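You operate a simulated robot arm through the tools that you are given. There is no shell and no other tool.

The job below is to be done with a simulated robot arm. You get a single attempt, and the scene is never put back.

TASK
Swap socket eight's stopper for the work lamp's plug and fade to three.
Fine: grey stopper into the dimmer's holder; lock the plug before the red switch goes on; the fader below that socket.

It is judged by the outcome, as a careful person would: the job done as asked, and still so three seconds after it is handed in. It fails if anything else is knocked over, pushed out of place, dropped, spilled or broken. A push-on lid holds only when it is set on centred and level and pressed home; a screw cap is set on level and turned clockwise until tight.

THE ROBOT
A 7-joint arm with a two-finger parallel gripper, fixed in place. Base frame: the origin is at the foot of the arm, x ahead of it, y to its left, z up; the work surface is at about z = 0.916. Readings come in m, rad, newtons and seconds.
With the tool pointing down near the work surface it reaches from about 0.28 to 0.68 m from the base axis. Its first joint turns from -1.152 to 1.152 rad. Payload 1.57 kg.
The TCP is the grasp point between the finger pads, 0.03 m short of the fingertips. In the tool frame z runs along the fingers and y along their closing line. The gripper opens to 0.11 m. The fingers are 0.024 m wide and 0.012 m thick; the gripper's body (0.048 by 0.112 m) begins 0.078 m behind the TCP.
Orientation is that of the tool frame in the base frame, as [roll, pitch, yaw] about the fixed x, y, z axes, in that order (R = Rz(yaw) Ry(pitch) Rx(roll)). With the fingers straight down and closing along the base's y, the tool's x points along the base's -x, its y along +y and its z along -z.

THE INTERFACE
- The arm moves only by the tool arm_command. Its argument "plan" is one flat list of numbers, 7 for each row, row after row: the shift along the base's x, y, z in m, then the turn, a rotation vector about the base's x, y, z in rad, then the gripper command, from -1 (fully open) to 1 (shut), values between in proportion. In form: [tx, ty, tz, wx, wy, wz, gripper, tx, ty, tz, wx, wy, wz, gripper, ...]. A call has 1 to 20 rows; each row shifts and turns the commanded pose from where the row before left it. A row lasts 0.2 s, in which the tool goes at most 0.05 m and 0.15 rad; a call with a longer step from one row to the next is refused whole, and so is a gripper value outside its range. A pose out of reach is approached as far as the arm can. The call stops where the force on the tool passes 50 N (or 10 N more than at its start, if that is more) or the arm is blocked; 0.2 s more then pass. Each finger travels about 0.108 m/s and halts on what it meets, pressing with about 21 N; the grip force reading is that of the motor and also rises with nothing between the fingers. The clock runs only during rows and for 0.2 s after the last one: add rows that do not move to give the fingers time. It gives the time, the measured TCP pose, the force on the tool (base axes), the opening and the grip force at its end, in the units of the frame above (readings bear some noise), with the torque about the TCP (base axes, N m) and any sound that the robot's microphone picked up.
- Cameras (640 x 400 px; columns grow to the right, rows downward): "scene" is fixed at [0.1502, -0.3859, 1.4094]; the picture's right is [0.83, -0.56, 0.00], its down [-0.32, -0.48, -0.82] and it looks along [0.46, 0.68, -0.58] (base axes); focal length 270 px, centre (320, 200). "wrist" rides on the gripper at [0.07, 0.016, -0.141] in the tool frame; the picture's right is [-0.23, 0.97, 0.00], its down [-0.86, -0.20, -0.48] and it looks along [-0.47, -0.11, 0.88] (tool axes); focal length 222 px, centre (320, 200). There is no depth. A picture from a camera that has moved, and an enlarged one, comes with that camera's place and axes in the base frame and with its lens. The place of the scene camera against the robot may be out by one fixed shift of up to 0.012 m in any direction.
- capture(camera): a new picture of that camera. The clock stands still meanwhile.
- close_up(camera, box): a new picture of the part [left, top, right, bottom] of that camera's present view, enlarged. The clock stands still meanwhile.
- hand_in(): hands the job in; it is judged then, once.

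Nothing tells you positions but the pictures and the camera data. Unless the task says otherwise, let go and move clear before handing in.

The tools are called after ">>>" as a command line: name --argument value ..., lists and objects as JSON in quotes. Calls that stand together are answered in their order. arm_command: Moves the arm, as the interface text tells. Its arguments: {"type":"object","properties":{"plan":{"type":"array","items":{"type":"number"}}},"required":["plan"]} The other tools are called the same way: capture (camera) takes a picture; close_up (camera, box) takes an enlarged picture of a part of a camera's view; hand_in () hands the job in.

At the start:

```text
t: 0.0
position: [0.3118, 0.1098, 1.2405]
tool_rot: [-3.141, 0.0, -3.141]
ft_force: [-0.8, 0.0, -0.2]
moment: [0.01, -0.02, 0.01]
opening: 0.1102
gripper_force: 0.0
```

scene: 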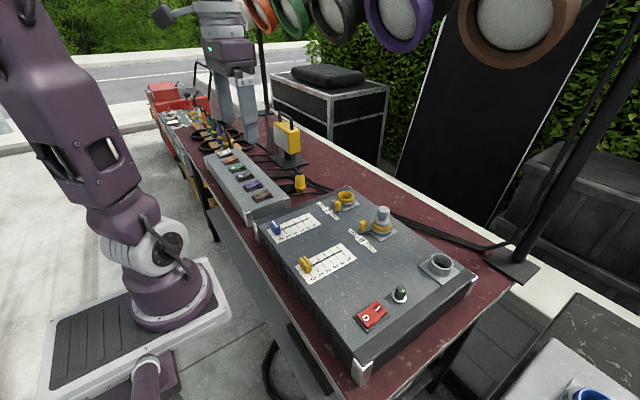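
wrist: 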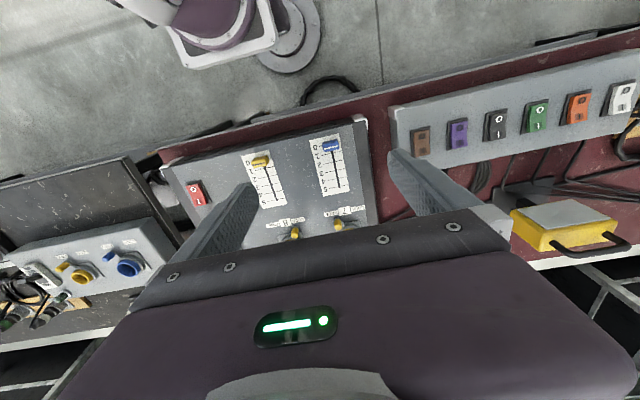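

I see a dimmer box with two faders, sockets, a red switch and a holder. I'll take enlarged pictures to identify the parts before moving.

>>> close_up --camera "scene" --box '[250, 170, 480, 314]'

>>> close_up --camera "scene" --box '[320, 180, 480, 280]'

>>> close_up --camera "scene" --box '[150, 70, 340, 220]'

>>> close_up --camera "wrist" --box '[160, 110, 400, 260]'

>>> close_up --camera "wrist" --box '[0, 150, 200, 350]'

```text
2.78 times, centred on (365, 242) of scene
camera zoom: at [0.1502, -0.3859, 1.4094], right [0.83, -0.56, 0.0], down [-0.32, -0.48, -0.82], along [0.46, 0.68, -0.58], focal length 750 px, centre (195, 83)
```

zoom: 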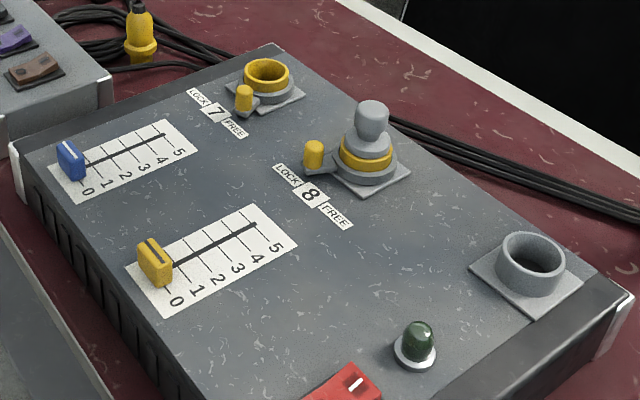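

```text
4.00 times, centred on (400, 230) of scene
camera zoom: at [0.1502, -0.3859, 1.4094], right [0.83, -0.56, 0.0], down [-0.32, -0.48, -0.82], along [0.46, 0.68, -0.58], focal length 1080 px, centre (0, 80)
```

zoom: 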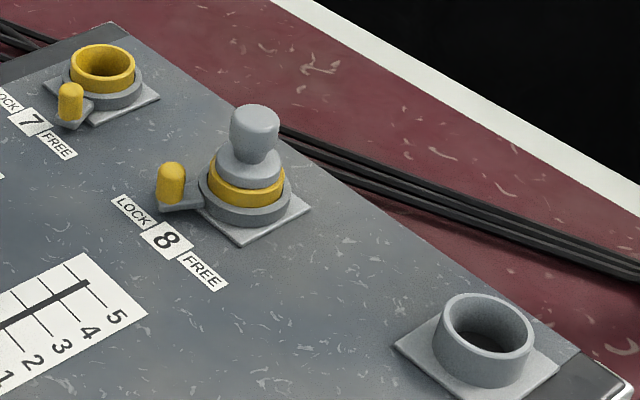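

```text
2.67 times, centred on (245, 145) of scene
camera zoom: at [0.1502, -0.3859, 1.4094], right [0.83, -0.56, 0.0], down [-0.32, -0.48, -0.82], along [0.46, 0.68, -0.58], focal length 720 px, centre (520, 347)
```

zoom: 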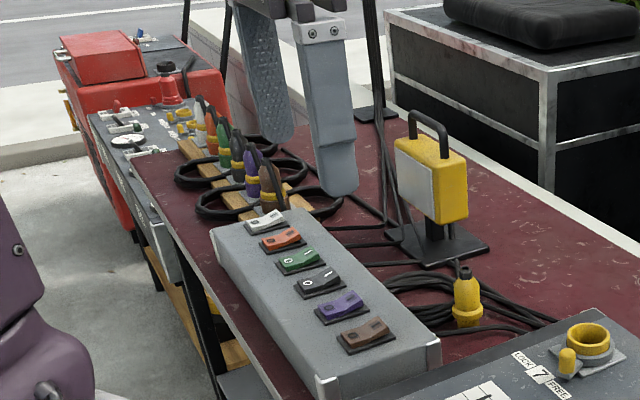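

```text
2.67 times, centred on (280, 185) of wrist
camera zoom: at [0.2427, 0.125, 1.3816], right [0.23, 0.97, 0.0], down [0.86, -0.2, 0.48], along [0.47, -0.11, -0.88], focal length 592 px, centre (427, 240)
```

zoom: 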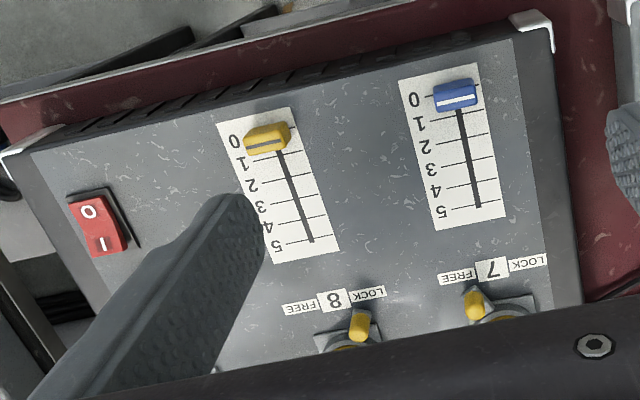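

```text
2.00 times, centred on (100, 250) of wrist
camera zoom: at [0.2427, 0.125, 1.3816], right [0.23, 0.97, 0.0], down [0.86, -0.2, 0.48], along [0.47, -0.11, -0.88], focal length 444 px, centre (760, 100)
```

zoom: 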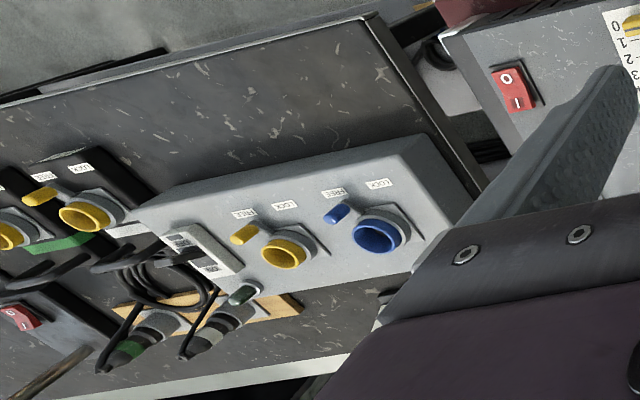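

The dimmer box seems to have faders nearest the robot, sockets 7 and 8 behind them, the grey holder at its far right end, and the red switch at its front right. I'll move the arm high up so that the wrist camera can see the sockets.

>>> arm_command --plan '[0.04, -0.04, 0, 0, 0, 0, -1, 0.04, -0.04, 0, 0, 0, 0, -1, 0.03, -0.03, 0, 0, 0, 0, -1, 0, 0, 0, 0, 0, 0, -1]'

>>> capture --camera "wrist"

>>> capture --camera "scene"

```text
refused: row 1 steps farther than a row can; nothing moved
```

```text
taken
camera wrist: at [0.2427, 0.125, 1.3816], right [0.23, 0.97, 0.0], down [0.86, -0.2, 0.48], along [0.47, -0.11, -0.88], focal length 222 px, centre (320, 200)
```

wrist: 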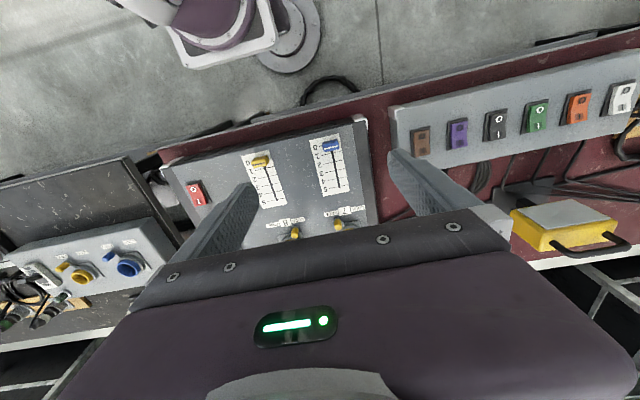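

```text
taken
```

scene: 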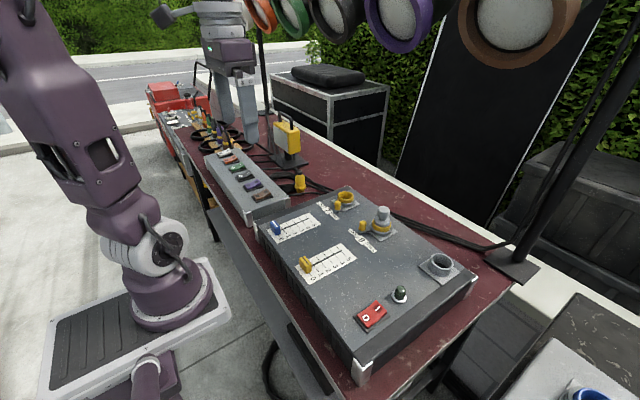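

The step was too long (0.057 m), so nothing moved. I'll repeat the move with shorter steps.

>>> arm_command --plan '[0.03, -0.03, 0, 0, 0, 0, -1, 0.03, -0.03, 0, 0, 0, 0, -1, 0.03, -0.03, 0, 0, 0, 0, -1, 0.02, -0.02, 0, 0, 0, 0, -1, 0, 0, 0, 0, 0, 0, -1]'

>>> capture --camera "wrist"

>>> capture --camera "scene"

```text
t: 1.2
position: [0.4229, -0.0025, 1.2434]
tool_rot: [-3.141, 0.001, -3.14]
ft_force: [-0.1, -0.2, -0.9]
moment: [-0.02, 0.01, 0.0]
opening: 0.1099
gripper_force: 0.0
```

```text
taken
camera wrist: at [0.3535, 0.013, 1.3841], right [0.23, 0.97, 0.0], down [0.86, -0.2, 0.48], along [0.47, -0.11, -0.88], focal length 222 px, centre (320, 200)
```

wrist: 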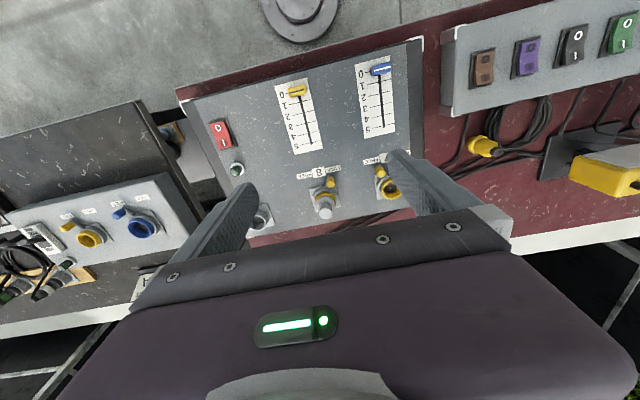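

```text
taken
```

scene: 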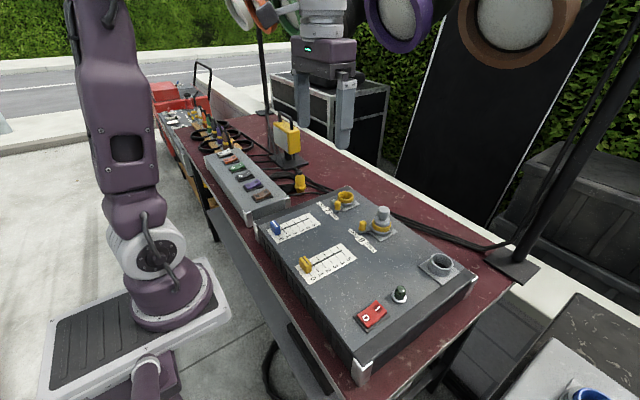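

The sockets can now be seen from the wrist. I'll take enlarged pictures of them and of the work lamp's plug for measuring.

>>> close_up --camera "wrist" --box '[180, 60, 420, 240]'

>>> close_up --camera "wrist" --box '[280, 150, 420, 240]'

>>> close_up --camera "wrist" --box '[420, 80, 640, 220]'

>>> close_up --camera "scene" --box '[230, 150, 350, 230]'

```text
2.22 times, centred on (300, 150) of wrist
camera zoom: at [0.3535, 0.013, 1.3841], right [0.23, 0.97, 0.0], down [0.86, -0.2, 0.48], along [0.47, -0.11, -0.88], focal length 494 px, centre (364, 311)
```

zoom: 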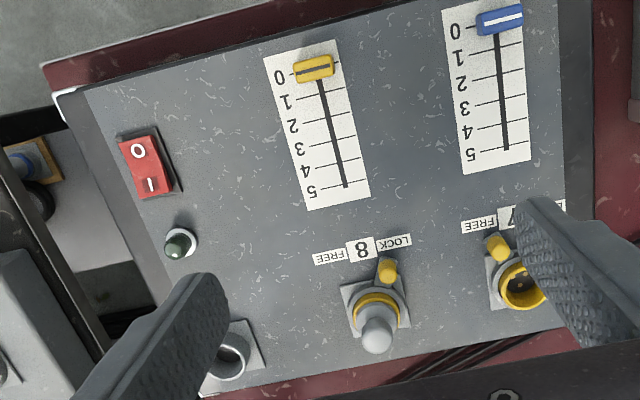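

```text
4.44 times, centred on (350, 195) of wrist
camera zoom: at [0.3535, 0.013, 1.3841], right [0.23, 0.97, 0.0], down [0.86, -0.2, 0.48], along [0.47, -0.11, -0.88], focal length 987 px, centre (187, 222)
```

zoom: 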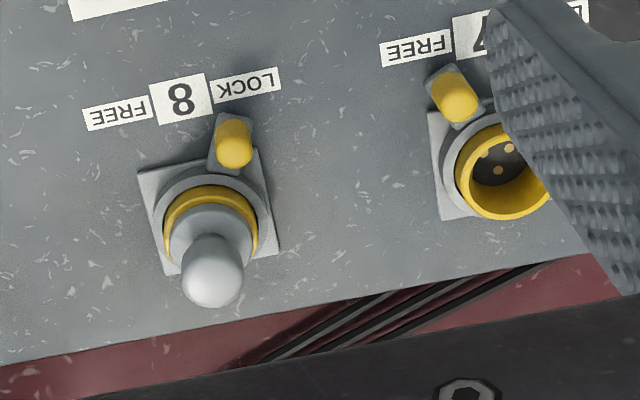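

```text
2.86 times, centred on (530, 150) of wrist
camera zoom: at [0.3535, 0.013, 1.3841], right [0.23, 0.97, 0.0], down [0.86, -0.2, 0.48], along [0.47, -0.11, -0.88], focal length 635 px, centre (-280, 343)
```

zoom: 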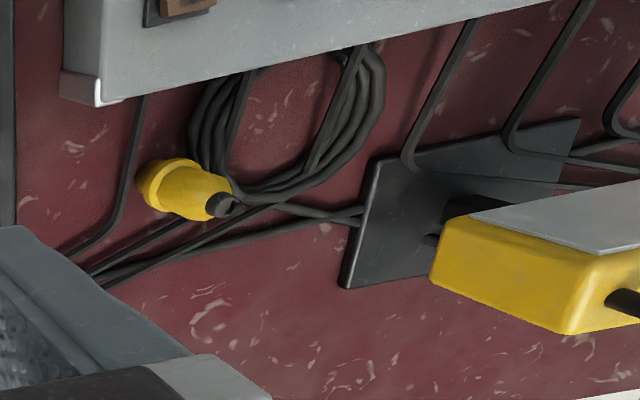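

```text
5.00 times, centred on (290, 190) of scene
camera zoom: at [0.1502, -0.3859, 1.4094], right [0.83, -0.56, 0.0], down [-0.32, -0.48, -0.82], along [0.46, 0.68, -0.58], focal length 1351 px, centre (470, 250)
```

zoom: 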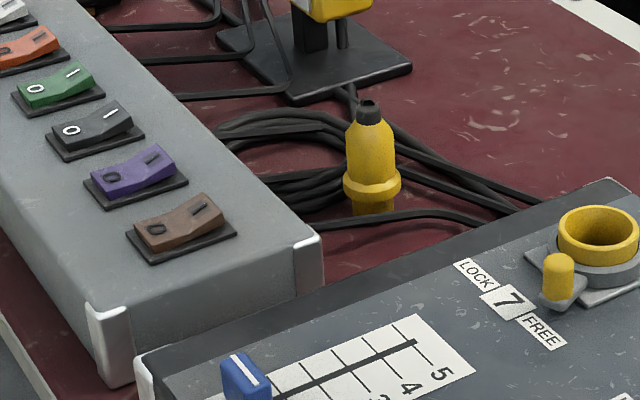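

The levers at sockets 7 and 8 show that 8 is locked (the lever is toward LOCK, +y). I estimate socket 8 at about (0.60, -0.03), the holder at (0.62, -0.20), the plug at (0.555, 0.33) on the lower table, and the fader slot along x at y = -0.03. I'll go lower for a closer look.

>>> arm_command --plan '[0.03, -0.01, -0.03, 0, 0, 0, -1, 0.03, -0.01, -0.03, 0, 0, 0, -1, 0.01, -0.01, -0.04, 0, 0, 0, -1, 0, 0, -0.04, 0, 0, 0, -1, 0, 0, 0, 0, 0, 0, -1]'

>>> capture --camera "wrist"

>>> close_up --camera "wrist" --box '[220, 80, 420, 220]'

```text
t: 2.4
position: [0.4887, -0.0322, 1.0989]
tool_rot: [3.141, 0.001, 3.141]
ft_force: [0.1, -0.4, -0.3]
moment: [0.01, -0.04, 0.01]
opening: 0.1099
gripper_force: 0.2
```

```text
taken
camera wrist: at [0.42, -0.0172, 1.2403], right [0.23, 0.97, 0.0], down [0.86, -0.2, 0.48], along [0.47, -0.11, -0.88], focal length 222 px, centre (320, 200)
```

wrist: 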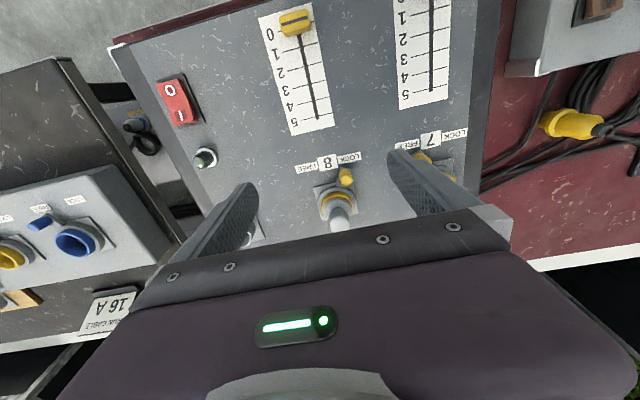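

```text
2.86 times, centred on (320, 150) of wrist
camera zoom: at [0.42, -0.0172, 1.2403], right [0.23, 0.97, 0.0], down [0.86, -0.2, 0.48], along [0.47, -0.11, -0.88], focal length 635 px, centre (320, 343)
```

zoom: 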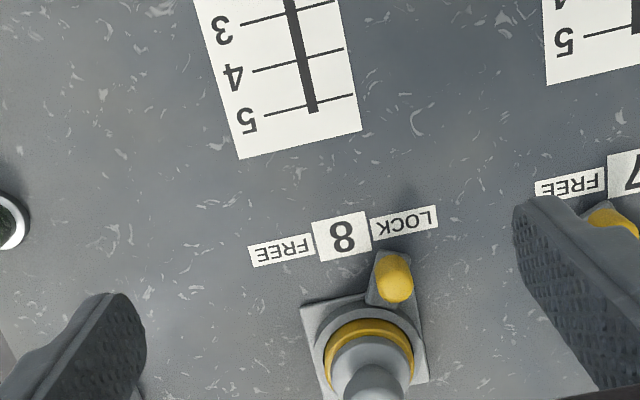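

I have rough heights: the box top is near z = 0.918 and the stopper knob's top near 0.99. Next I'll look at the holder directly, with the arm moved toward -y.

>>> arm_command --plan '[0.01, -0.04, 0, 0, 0, 0, -1, 0.01, -0.04, 0, 0, 0, 0, -1, 0.01, -0.04, 0, 0, 0, 0, -1, 0.01, -0.04, 0, 0, 0, 0, -1, 0, 0, 0, 0, 0, 0, -1]'

>>> capture --camera "wrist"

>>> close_up --camera "wrist" --box '[240, 80, 440, 220]'

```text
t: 3.6
position: [0.5306, -0.1907, 1.1007]
tool_rot: [3.141, -0.002, 3.141]
ft_force: [-0.6, 0.9, 0.4]
moment: [0.0, -0.03, -0.02]
opening: 0.1099
gripper_force: 0.2
```

```text
taken
camera wrist: at [0.4618, -0.176, 1.2409], right [0.23, 0.97, 0.0], down [0.86, -0.2, 0.48], along [0.47, -0.11, -0.88], focal length 222 px, centre (320, 200)
```

wrist: 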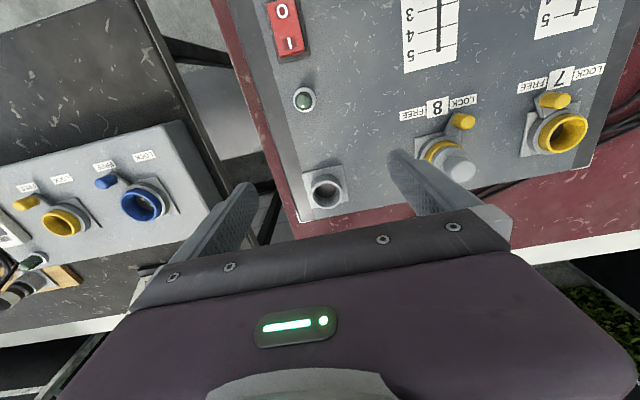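

```text
2.86 times, centred on (340, 150) of wrist
camera zoom: at [0.4618, -0.176, 1.2409], right [0.23, 0.97, 0.0], down [0.86, -0.2, 0.48], along [0.47, -0.11, -0.88], focal length 635 px, centre (263, 343)
```

zoom: 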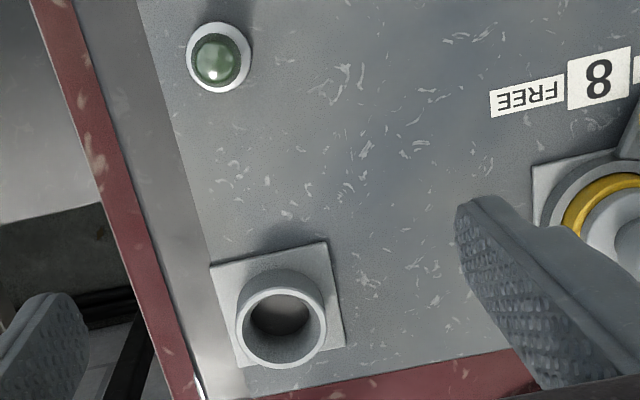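

The holder's centre comes out at about (0.611, -0.2015) with its rim at z ≈ 0.943. Now the same kind of view for socket 8.

>>> arm_command --plan '[0, 0.04, 0, 0, 0, 0, -1, 0, 0.04, 0, 0, 0, 0, -1, 0, 0.04, 0, 0, 0, 0, -1, 0, 0.04, 0, 0, 0, 0, -1, 0, 0, 0, 0, 0, 0, -1]'

>>> capture --camera "wrist"

>>> close_up --camera "wrist" --box '[240, 100, 420, 220]'

>>> close_up --camera "wrist" --box '[460, 50, 640, 170]'

>>> capture --camera "scene"

```text
t: 4.8
position: [0.5317, -0.0297, 1.0994]
tool_rot: [3.141, 0.001, -3.14]
ft_force: [0.2, -0.1, -0.8]
moment: [0.0, -0.01, -0.01]
opening: 0.1099
gripper_force: 0.1
```

```text
taken
camera wrist: at [0.4624, -0.0151, 1.2407], right [0.23, 0.97, 0.0], down [0.85, -0.2, 0.48], along [0.47, -0.11, -0.88], focal length 222 px, centre (320, 200)
```

wrist: 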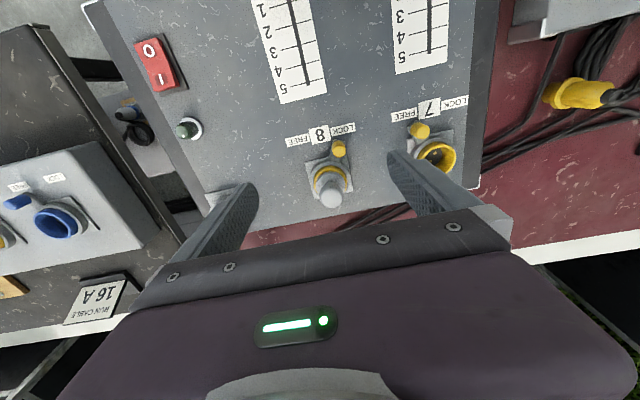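

```text
3.33 times, centred on (330, 160) of wrist
camera zoom: at [0.4624, -0.0151, 1.2407], right [0.23, 0.97, 0.0], down [0.85, -0.2, 0.48], along [0.47, -0.11, -0.88], focal length 740 px, centre (287, 333)
```

zoom: 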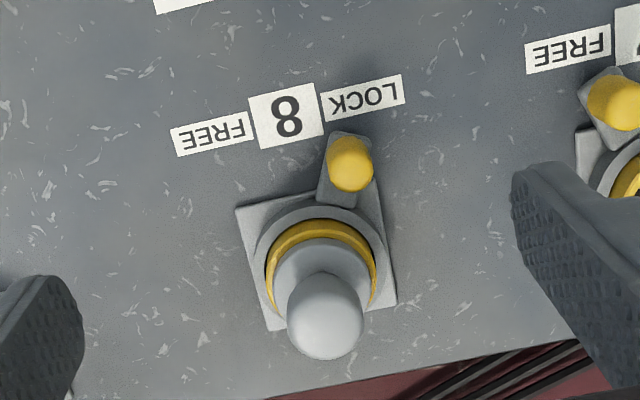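

```text
3.33 times, centred on (550, 110) of wrist
camera zoom: at [0.4624, -0.0151, 1.2407], right [0.23, 0.97, 0.0], down [0.85, -0.2, 0.48], along [0.47, -0.11, -0.88], focal length 740 px, centre (-447, 500)
```

zoom: 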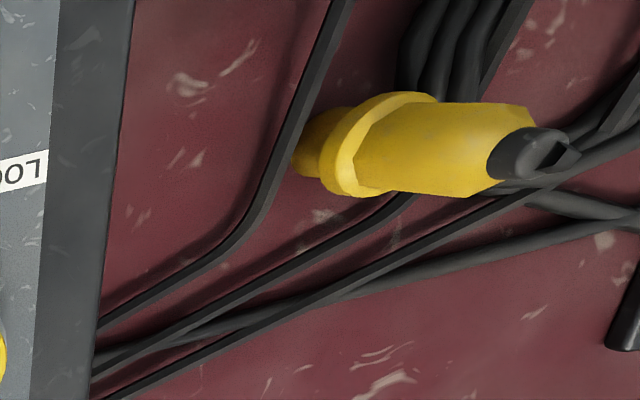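

```text
taken
```

scene: 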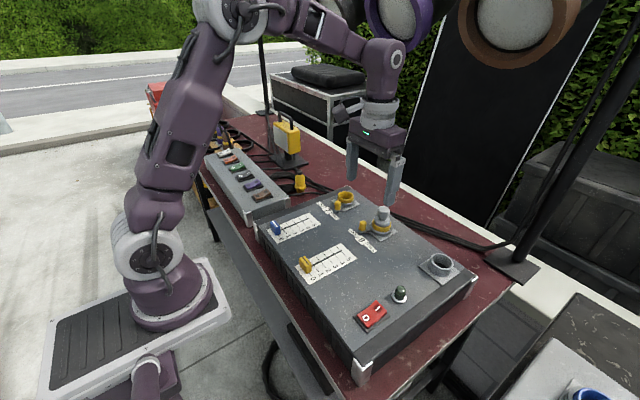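

The post of socket 8's lever is at about (0.547, -0.010) and the socket's centre at about (0.598, -0.0315). I'll shut the fingers, go down on the +y side of the post and push it toward FREE (-y).

>>> arm_command --plan '[0.005, 0.03, -0.02, 0, 0, 0, 1, 0.01, 0.03, -0.03, 0, 0, 0, 1, 0, 0.0, 0, 0, 0, 0, 1, 0, 0, 0, 0, 0, 0, 1]'

>>> capture --camera "wrist"

```text
t: 5.8
position: [0.5465, 0.0278, 1.0494]
tool_rot: [3.141, 0.0, 3.141]
ft_force: [-0.4, -0.3, 0.5]
moment: [0.02, -0.02, -0.03]
opening: 0.0002
gripper_force: 21.2
```

```text
taken
camera wrist: at [0.4768, 0.0428, 1.1891], right [0.23, 0.97, 0.0], down [0.86, -0.2, 0.48], along [0.47, -0.11, -0.88], focal length 222 px, centre (320, 200)
```

wrist: 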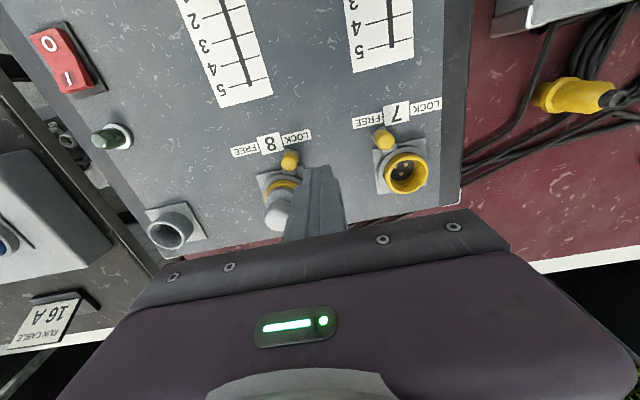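

The closed fingers are on the +y side of the post, with clear space underneath. I'll go down in steps.

>>> arm_command --plan '[0, 0.0, -0.04, 0, 0, 0, 1, 0, 0, -0.03, 0, 0, 0, 1, 0, 0, -0.015, 0, 0, 0, 1, 0, 0, 0, 0, 0, 0, 1]'

>>> close_up --camera "wrist" --box '[200, 80, 440, 230]'

>>> close_up --camera "scene" --box '[310, 150, 450, 250]'

```text
t: 6.8
position: [0.5468, 0.0293, 0.9647]
tool_rot: [-3.141, 0.0, -3.141]
ft_force: [0.0, 0.1, -0.3]
moment: [0.0, 0.0, -0.01]
opening: 0.0001
gripper_force: 21.1
```

```text
2.67 times, centred on (320, 155) of wrist
camera zoom: at [0.4777, 0.0446, 1.105], right [0.23, 0.97, 0.0], down [0.86, -0.2, 0.48], along [0.47, -0.11, -0.88], focal length 592 px, centre (320, 320)
```

zoom: 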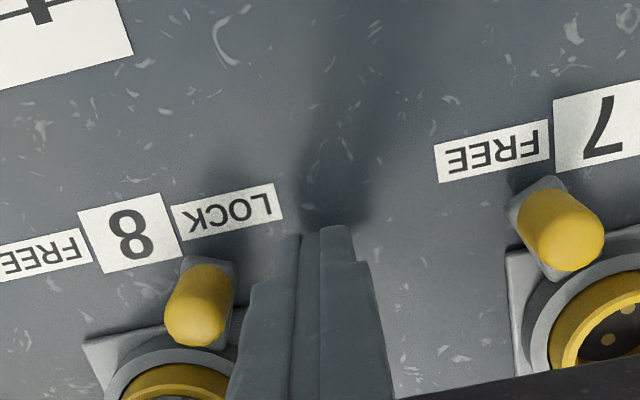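

```text
4.00 times, centred on (380, 200) of scene
camera zoom: at [0.1502, -0.3859, 1.4094], right [0.83, -0.56, 0.0], down [-0.32, -0.48, -0.82], along [0.46, 0.68, -0.58], focal length 1080 px, centre (80, 200)
```

zoom: 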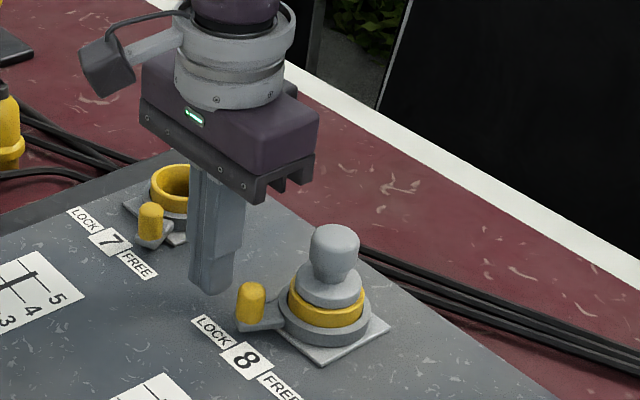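

The fingertips are beside the post at the right height. I'll push in -y in small steps toward FREE.

>>> arm_command --plan '[0, -0.012, 0, 0, 0, 0, 1, 0, -0.008, 0, 0, 0, 0, 1, -0.002, -0.008, 0, 0, 0, 0, 1, -0.001, -0.008, 0, 0, 0, 0, 1, 0, -0.008, 0, 0, 0, 0, 1, 0, 0, 0, 0, 0, 0, 1]'

>>> close_up --camera "wrist" --box '[200, 80, 440, 230]'

>>> close_up --camera "scene" --box '[310, 150, 450, 250]'

```text
t: 8.2
position: [0.5445, -0.0119, 0.9659]
tool_rot: [3.141, 0.001, -3.14]
ft_force: [0.1, 0.1, -0.8]
moment: [-0.02, 0.0, 0.02]
opening: 0.0
gripper_force: 21.0
```

```text
2.67 times, centred on (320, 155) of wrist
camera zoom: at [0.4746, 0.003, 1.107], right [0.23, 0.97, 0.0], down [0.85, -0.2, 0.48], along [0.47, -0.11, -0.88], focal length 592 px, centre (320, 320)
```

zoom: 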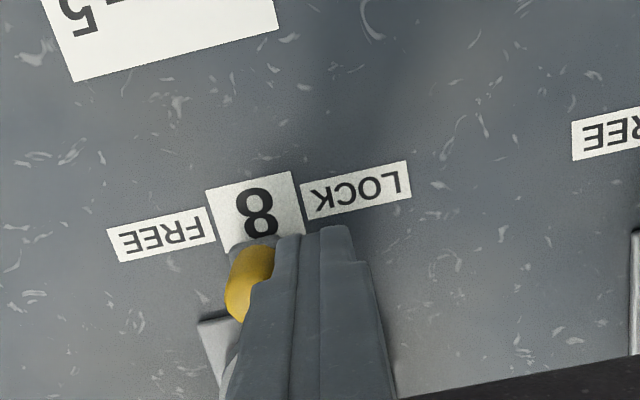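

```text
4.00 times, centred on (380, 200) of scene
camera zoom: at [0.1502, -0.3859, 1.4094], right [0.83, -0.56, 0.0], down [-0.32, -0.48, -0.82], along [0.46, 0.68, -0.58], focal length 1080 px, centre (80, 200)
```

zoom: 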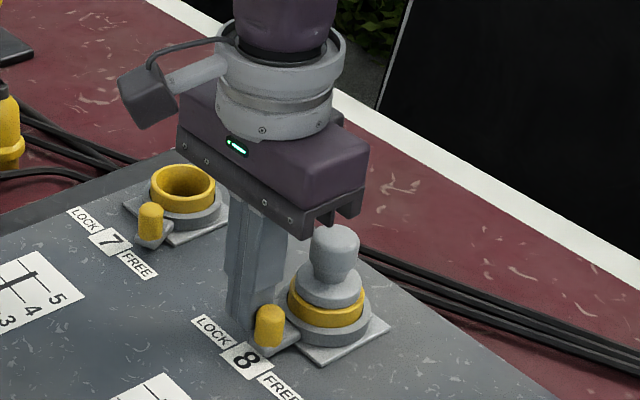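

The lever moves easily and is now halfway. I'll keep pushing to FREE in smaller steps and watch the force.

>>> arm_command --plan '[0, -0.006, 0, 0, 0, 0, 1, 0.001, -0.006, 0, 0, 0, 0, 1, 0.001, -0.005, 0, 0, 0, 0, 1, 0.001, -0.004, 0, 0, 0, 0, 1, 0, 0, 0, 0, 0, 0, 1]'

>>> close_up --camera "wrist" --box '[200, 80, 440, 230]'

>>> close_up --camera "scene" --box '[310, 150, 450, 250]'

```text
t: 9.4
position: [0.5472, -0.0329, 0.9667]
tool_rot: [3.138, -0.002, 3.141]
ft_force: [-4.4, 11.3, -2.2]
moment: [0.23, 0.12, 0.01]
opening: 0.0
gripper_force: 21.5
```

```text
2.67 times, centred on (320, 155) of wrist
camera zoom: at [0.478, -0.0183, 1.1071], right [0.23, 0.97, 0.0], down [0.86, -0.2, 0.48], along [0.46, -0.11, -0.88], focal length 592 px, centre (320, 320)
```

zoom: 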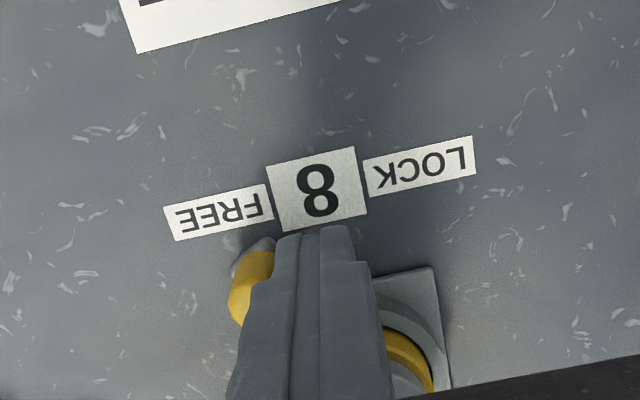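

```text
4.00 times, centred on (380, 200) of scene
camera zoom: at [0.1501, -0.3856, 1.4095], right [0.83, -0.56, 0.0], down [-0.32, -0.48, -0.82], along [0.46, 0.68, -0.58], focal length 1080 px, centre (80, 200)
```

zoom: 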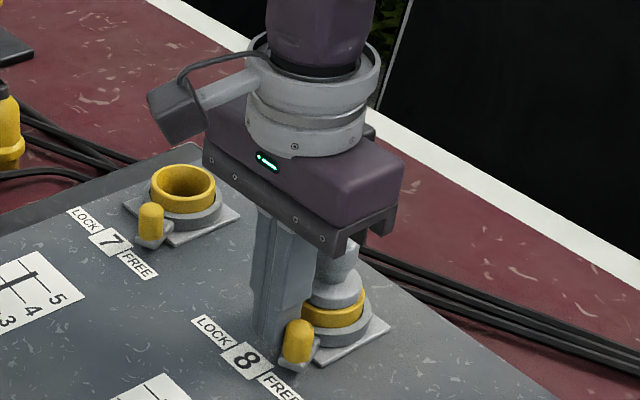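

The force rose to 11 N, so the lever seems to be at its FREE stop. One more small push will confirm it, then I'll back away and rise.

>>> arm_command --plan '[0, -0.003, 0, 0, 0, 0, 1, 0, 0, 0, 0, 0, 0, 1]'

>>> arm_command --plan '[-0.001, 0.012, 0, 0, 0, 0, 1, -0.001, 0.01, 0, 0, 0, 0, 1, 0, 0, 0.04, 0, 0, 0, 1, 0, 0, 0.045, 0, 0, 0, 1, 0, 0, 0.035, 0, 0, 0, 1, 0, 0, 0, 0, 0, 0, 1]'

>>> close_up --camera "wrist" --box '[200, 80, 440, 230]'

>>> close_up --camera "scene" --box '[310, 150, 450, 250]'

```text
t: 10.0
position: [0.5475, -0.0347, 0.966]
tool_rot: [3.138, 0.001, -3.14]
ft_force: [-3.6, 31.8, -7.5]
moment: [0.64, 0.09, 0.09]
opening: 0.0001
gripper_force: 20.9
```

```text
t: 11.4
position: [0.545, -0.0156, 1.0857]
tool_rot: [3.141, -0.001, 3.141]
ft_force: [0.5, 0.3, -0.2]
moment: [-0.02, -0.03, -0.02]
opening: 0.0001
gripper_force: 20.9
```

```text
2.67 times, centred on (320, 155) of wrist
camera zoom: at [0.4763, -0.0012, 1.2266], right [0.23, 0.97, 0.0], down [0.86, -0.2, 0.48], along [0.47, -0.11, -0.88], focal length 592 px, centre (320, 320)
```

zoom: 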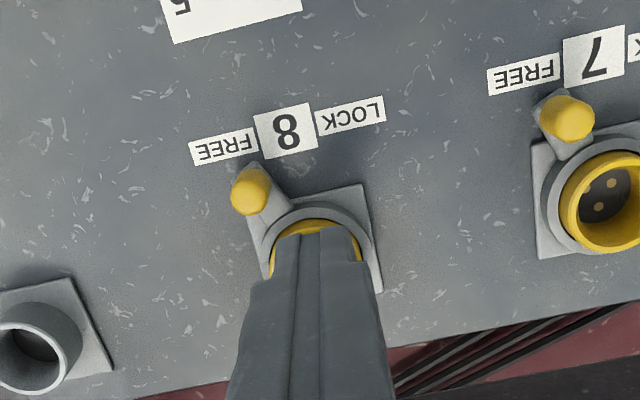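

```text
4.00 times, centred on (380, 200) of scene
camera zoom: at [0.1502, -0.3859, 1.4094], right [0.83, -0.56, 0.0], down [-0.32, -0.48, -0.82], along [0.46, 0.68, -0.58], focal length 1080 px, centre (80, 200)
```

zoom: 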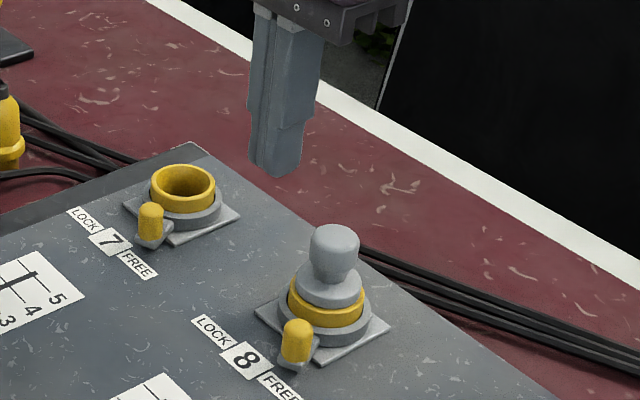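

Lever 8 is now at FREE like lever 7. I'll open the fingers to about 6 cm, go over the stopper knob at (0.599, -0.032) and check from above.

>>> arm_command --plan '[0.027, -0.008, 0.005, 0, 0, 0, -0.1, 0.027, -0.008, 0, 0, 0, 0, -0.1, 0, 0, 0, 0, 0, 0, -0.1, 0, 0, -0.03, 0, 0, 0, -0.1, 0, 0, 0, 0, 0, 0, -0.1]'

>>> capture --camera "wrist"

>>> close_up --camera "scene" --box '[310, 150, 450, 250]'

```text
t: 12.6
position: [0.5957, -0.0317, 1.0581]
tool_rot: [3.14, -0.002, 3.141]
ft_force: [0.3, -0.1, -0.6]
moment: [-0.01, -0.01, 0.01]
opening: 0.0606
gripper_force: 0.0
```

```text
taken
camera wrist: at [0.528, -0.0162, 1.1992], right [0.23, 0.97, 0.0], down [0.86, -0.2, 0.48], along [0.47, -0.11, -0.88], focal length 222 px, centre (320, 200)
```

wrist: 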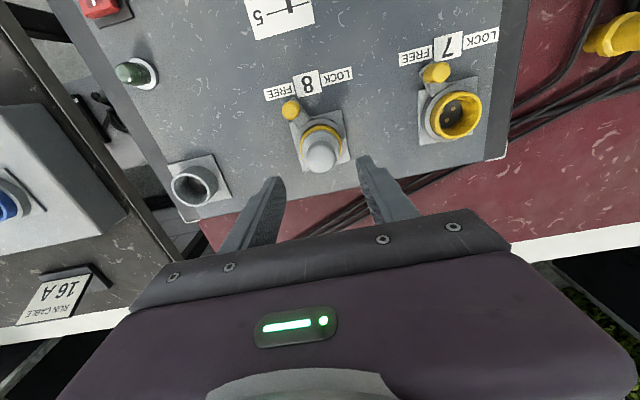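

```text
4.00 times, centred on (380, 200) of scene
camera zoom: at [0.1502, -0.3859, 1.4094], right [0.83, -0.56, 0.0], down [-0.32, -0.48, -0.82], along [0.46, 0.68, -0.58], focal length 1080 px, centre (80, 200)
```

zoom: 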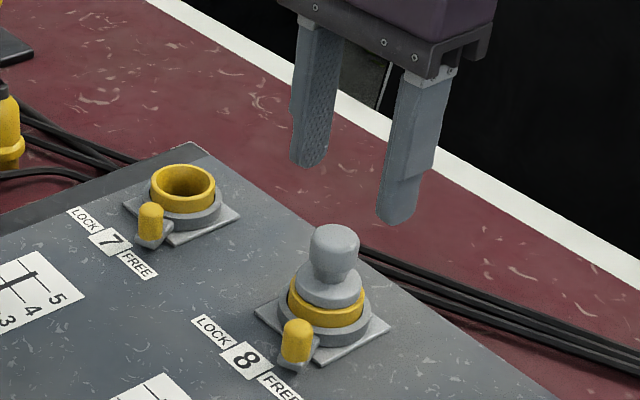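

The knob is nearly below the gripper. An enlarged picture will fix its centre more precisely.

>>> close_up --camera "wrist" --box '[270, 80, 398, 160]'

>>> close_up --camera "wrist" --box '[256, 110, 384, 190]'

>>> close_up --camera "wrist" --box '[400, 60, 528, 140]'

>>> close_up --camera "wrist" --box '[150, 140, 278, 220]'

```text
5.00 times, centred on (334, 120) of wrist
camera zoom: at [0.528, -0.0162, 1.1992], right [0.23, 0.97, 0.0], down [0.86, -0.2, 0.48], along [0.47, -0.11, -0.88], focal length 1111 px, centre (250, 600)
```

zoom: 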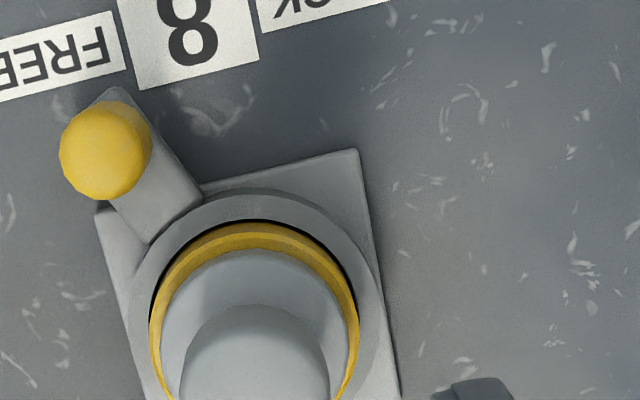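

```text
5.00 times, centred on (320, 150) of wrist
camera zoom: at [0.528, -0.0162, 1.1992], right [0.23, 0.97, 0.0], down [0.86, -0.2, 0.48], along [0.47, -0.11, -0.88], focal length 1111 px, centre (320, 450)
```

zoom: 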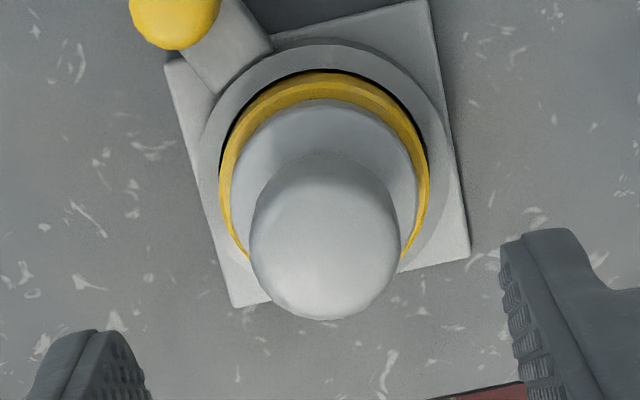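

```text
5.00 times, centred on (464, 100) of wrist
camera zoom: at [0.528, -0.0162, 1.1992], right [0.23, 0.97, 0.0], down [0.86, -0.2, 0.48], along [0.47, -0.11, -0.88], focal length 1111 px, centre (-400, 700)
```

zoom: 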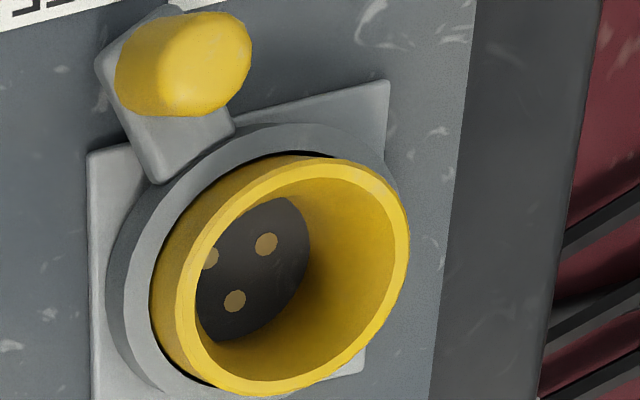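

```text
5.00 times, centred on (214, 180) of wrist
camera zoom: at [0.528, -0.0162, 1.1992], right [0.23, 0.97, 0.0], down [0.86, -0.2, 0.48], along [0.47, -0.11, -0.88], focal length 1111 px, centre (850, 300)
```

zoom: 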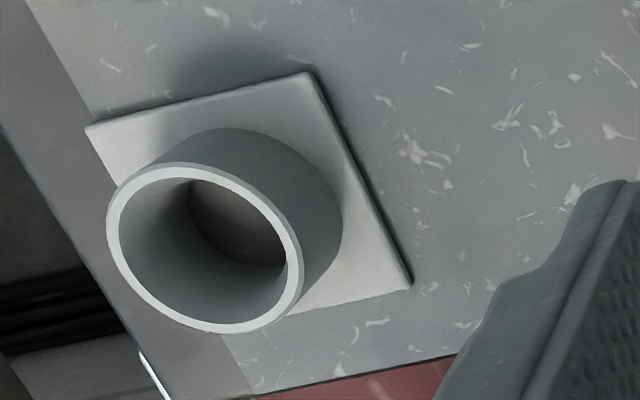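

The knob's centre is at about (0.597, -0.0316) and its top near z = 0.988. I'll go down over it and close the fingers.

>>> arm_command --plan '[0.001, 0, -0.03, 0, 0, 0, -0.1, 0, 0, -0.025, 0, 0, 0, -0.1, 0, 0, -0.013, 0, 0, 0, -0.1, 0, 0, 0, 0, 0, 0, -0.1]'

>>> close_up --camera "scene" --box '[310, 150, 450, 250]'

>>> capture --camera "wrist"

```text
t: 13.6
position: [0.5994, -0.0327, 0.9931]
tool_rot: [3.14, 0.001, -3.14]
ft_force: [-0.8, -0.3, 0.7]
moment: [0.01, -0.01, 0.0]
opening: 0.0606
gripper_force: 0.0
```

```text
4.00 times, centred on (380, 200) of scene
camera zoom: at [0.1502, -0.3859, 1.4094], right [0.83, -0.56, 0.0], down [-0.32, -0.48, -0.82], along [0.46, 0.68, -0.58], focal length 1080 px, centre (80, 200)
```

zoom: 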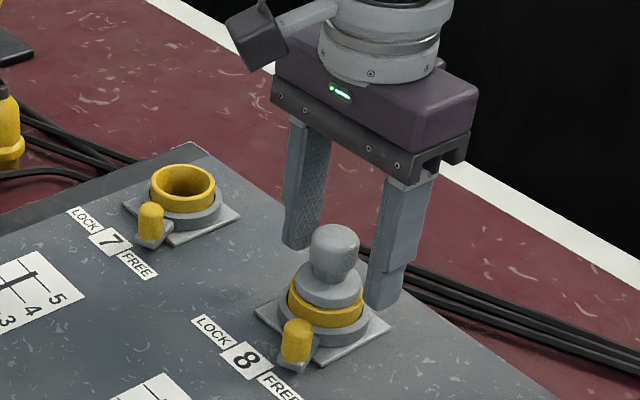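

```text
taken
camera wrist: at [0.5298, -0.0175, 1.1338], right [0.23, 0.97, 0.0], down [0.86, -0.2, 0.48], along [0.47, -0.11, -0.88], focal length 222 px, centre (320, 200)
```

wrist: 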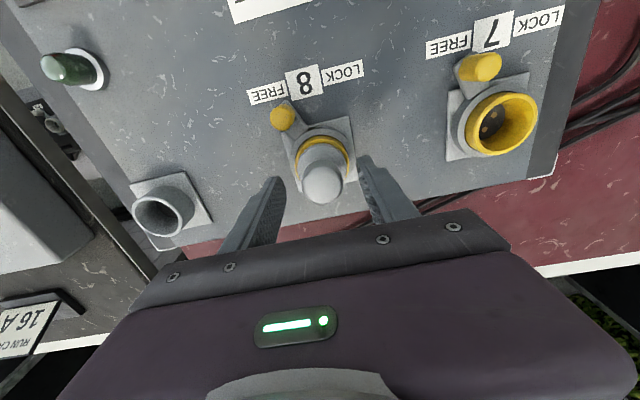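

The fingers straddle the knob. I'll go 3 mm lower and grip.

>>> arm_command --plan '[-0.001, 0, -0.003, 0, 0, 0, -0.1, 0, 0, 0, 0, 0, 0, 1, 0, 0, 0, 0, 0, 0, 1, 0, 0, 0, 0, 0, 0, 1]'

>>> close_up --camera "scene" --box '[310, 150, 450, 250]'

>>> close_up --camera "wrist" --box '[240, 80, 400, 220]'

```text
t: 14.6
position: [0.5988, -0.0319, 0.9911]
tool_rot: [-3.142, 0.002, 3.141]
ft_force: [-0.1, 3.9, 6.5]
moment: [0.12, 0.0, -0.03]
opening: 0.0282
gripper_force: 20.6
```

```text
4.00 times, centred on (380, 200) of scene
camera zoom: at [0.15, -0.3858, 1.4094], right [0.83, -0.56, 0.0], down [-0.32, -0.48, -0.82], along [0.46, 0.68, -0.58], focal length 1080 px, centre (80, 200)
```

zoom: 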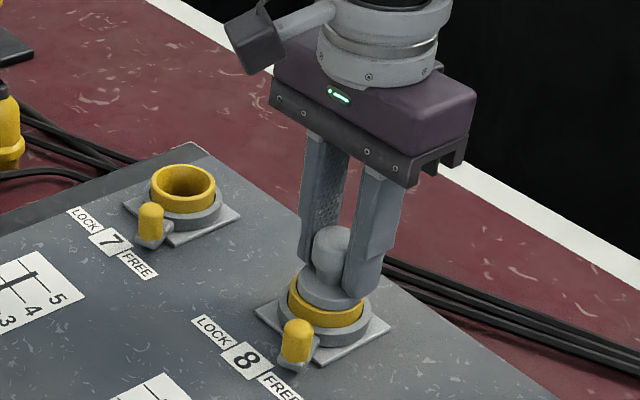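

```text
2.86 times, centred on (320, 150) of wrist
camera zoom: at [0.5293, -0.0169, 1.1317], right [0.23, 0.97, 0.0], down [0.85, -0.2, 0.48], along [0.47, -0.11, -0.88], focal length 635 px, centre (320, 343)
```

zoom: 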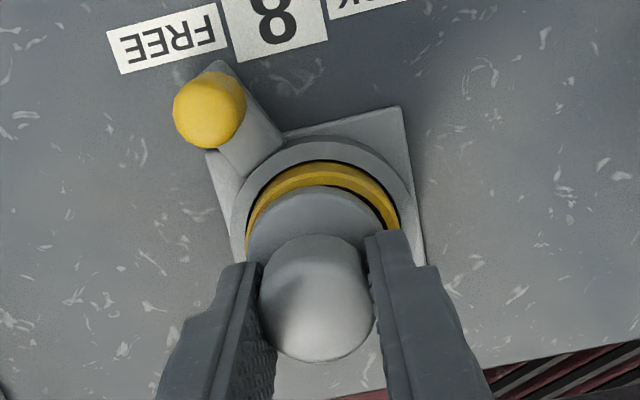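

The knob is gripped (opening 0.028). I'll pull straight up gently.

>>> arm_command --plan '[0, 0, 0.005, 0, 0, 0, 1, 0, 0, 0.005, 0, 0, 0, 1, 0, 0, 0.005, 0, 0, 0, 1, 0, 0, 0.005, 0, 0, 0, 1, 0, 0, 0, 0, 0, 0, 1]'

>>> close_up --camera "scene" --box '[310, 150, 450, 250]'

```text
t: 15.8
position: [0.5986, -0.0335, 1.0098]
tool_rot: [3.141, -0.001, -3.14]
ft_force: [-0.6, 0.1, 0.3]
moment: [0.01, 0.0, -0.02]
opening: 0.0281
gripper_force: 21.1
```

```text
4.00 times, centred on (380, 200) of scene
camera zoom: at [0.1502, -0.3859, 1.4094], right [0.83, -0.56, 0.0], down [-0.32, -0.48, -0.82], along [0.46, 0.68, -0.58], focal length 1080 px, centre (80, 200)
```

zoom: 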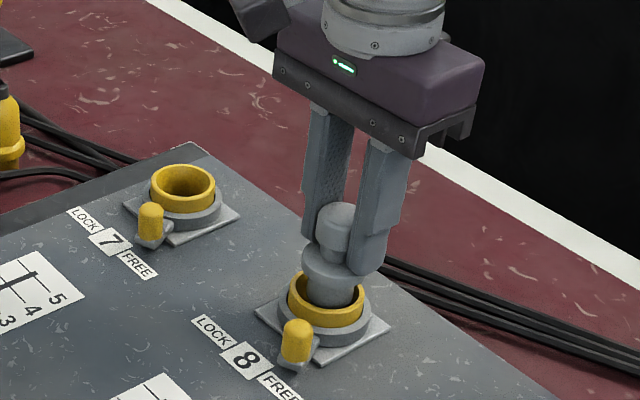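

The stopper comes out freely. I'll raise it well clear and look at it.

>>> arm_command --plan '[0, 0, 0.03, 0, 0, 0, 1, 0, 0, 0.03, 0, 0, 0, 1, 0, 0, 0.03, 0, 0, 0, 1, 0, 0, 0, 0, 0, 0, 1]'

>>> close_up --camera "scene" --box '[300, 100, 460, 250]'

>>> capture --camera "wrist"

>>> close_up --camera "wrist" --box '[250, 60, 410, 200]'

```text
t: 16.8
position: [0.5995, -0.0325, 1.0995]
tool_rot: [3.142, 0.001, -3.14]
ft_force: [-0.8, 1.3, -1.6]
moment: [-0.02, 0.04, 0.02]
opening: 0.028
gripper_force: 21.2
```

```text
2.67 times, centred on (380, 175) of scene
camera zoom: at [0.1502, -0.3859, 1.4094], right [0.83, -0.56, 0.0], down [-0.32, -0.48, -0.82], along [0.46, 0.68, -0.58], focal length 720 px, centre (160, 267)
```

zoom: 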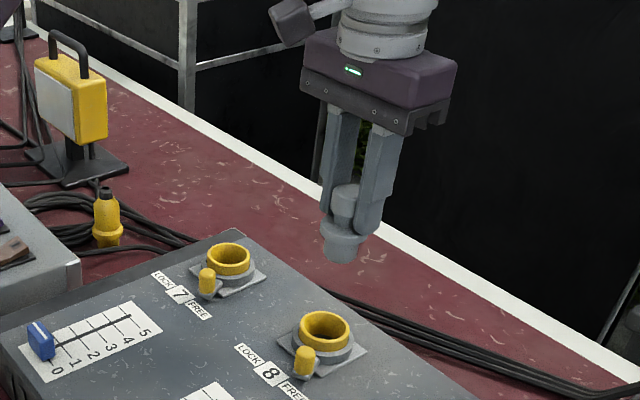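

```text
taken
camera wrist: at [0.5293, -0.0177, 1.2405], right [0.23, 0.97, 0.0], down [0.86, -0.2, 0.48], along [0.47, -0.11, -0.88], focal length 222 px, centre (320, 200)
```

wrist: 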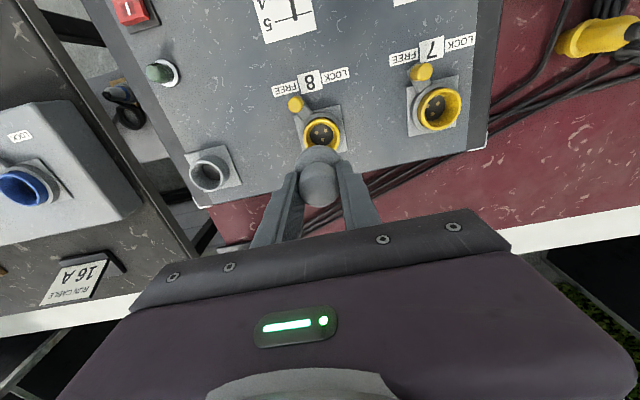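

```text
2.86 times, centred on (330, 130) of wrist
camera zoom: at [0.5293, -0.0177, 1.2405], right [0.23, 0.97, 0.0], down [0.86, -0.2, 0.48], along [0.47, -0.11, -0.88], focal length 635 px, centre (291, 400)
```

zoom: 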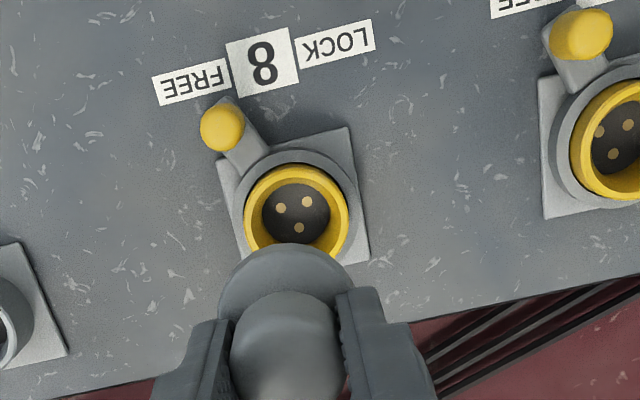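

The stopper is clear, and its lower part is narrower than the holder's opening. I'll hover over the holder by moving (+0.0125, -0.170) and compare its place in the picture with where socket 8 was.

>>> arm_command --plan '[0.003, -0.04, 0, 0, 0, 0, 1, 0.003, -0.04, 0, 0, 0, 0, 1, 0.003, -0.045, 0, 0, 0, 0, 1, 0.0035, -0.045, 0, 0, 0, 0, 1, 0, 0, 0, 0, 0, 0, 1]'

>>> capture --camera "wrist"

>>> close_up --camera "wrist" --box '[250, 60, 410, 200]'

>>> close_up --camera "scene" --box '[340, 150, 540, 300]'

```text
t: 18.0
position: [0.6126, -0.2015, 1.1004]
tool_rot: [-3.141, 0.0, -3.141]
ft_force: [-0.3, 0.0, 0.6]
moment: [0.0, -0.01, 0.02]
opening: 0.0281
gripper_force: 21.3
```

```text
taken
camera wrist: at [0.543, -0.1859, 1.2408], right [0.23, 0.97, 0.0], down [0.86, -0.2, 0.48], along [0.47, -0.11, -0.88], focal length 222 px, centre (320, 200)
```

wrist: 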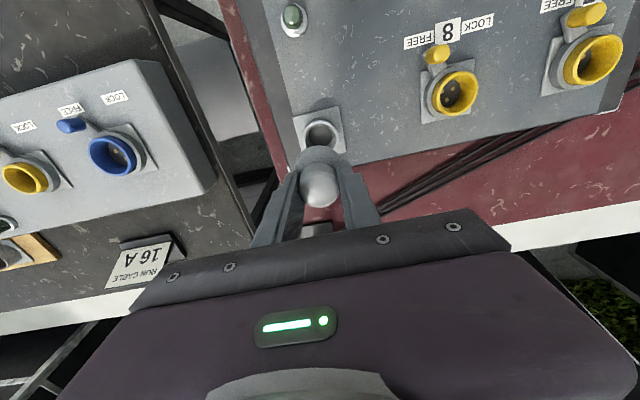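

```text
2.86 times, centred on (330, 130) of wrist
camera zoom: at [0.543, -0.1859, 1.2408], right [0.23, 0.97, 0.0], down [0.86, -0.2, 0.48], along [0.47, -0.11, -0.88], focal length 635 px, centre (291, 400)
```

zoom: 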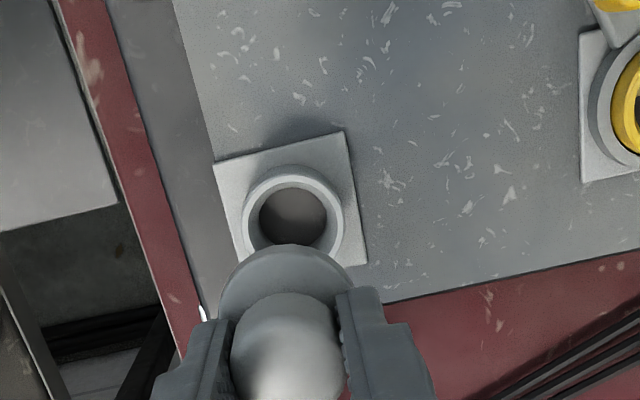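

```text
2.67 times, centred on (440, 225) of scene
camera zoom: at [0.1502, -0.3859, 1.4094], right [0.83, -0.56, 0.0], down [-0.32, -0.48, -0.82], along [0.46, 0.68, -0.58], focal length 720 px, centre (0, 133)
```

zoom: 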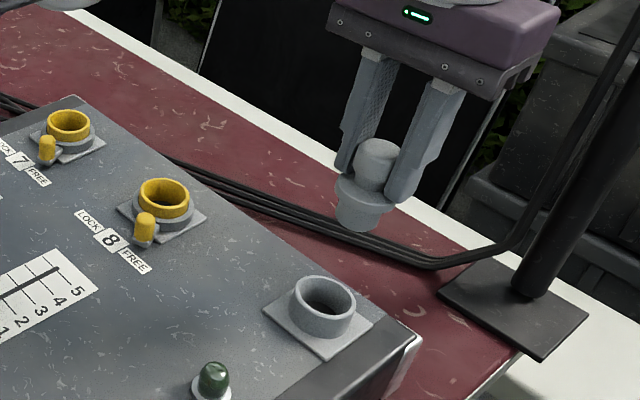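

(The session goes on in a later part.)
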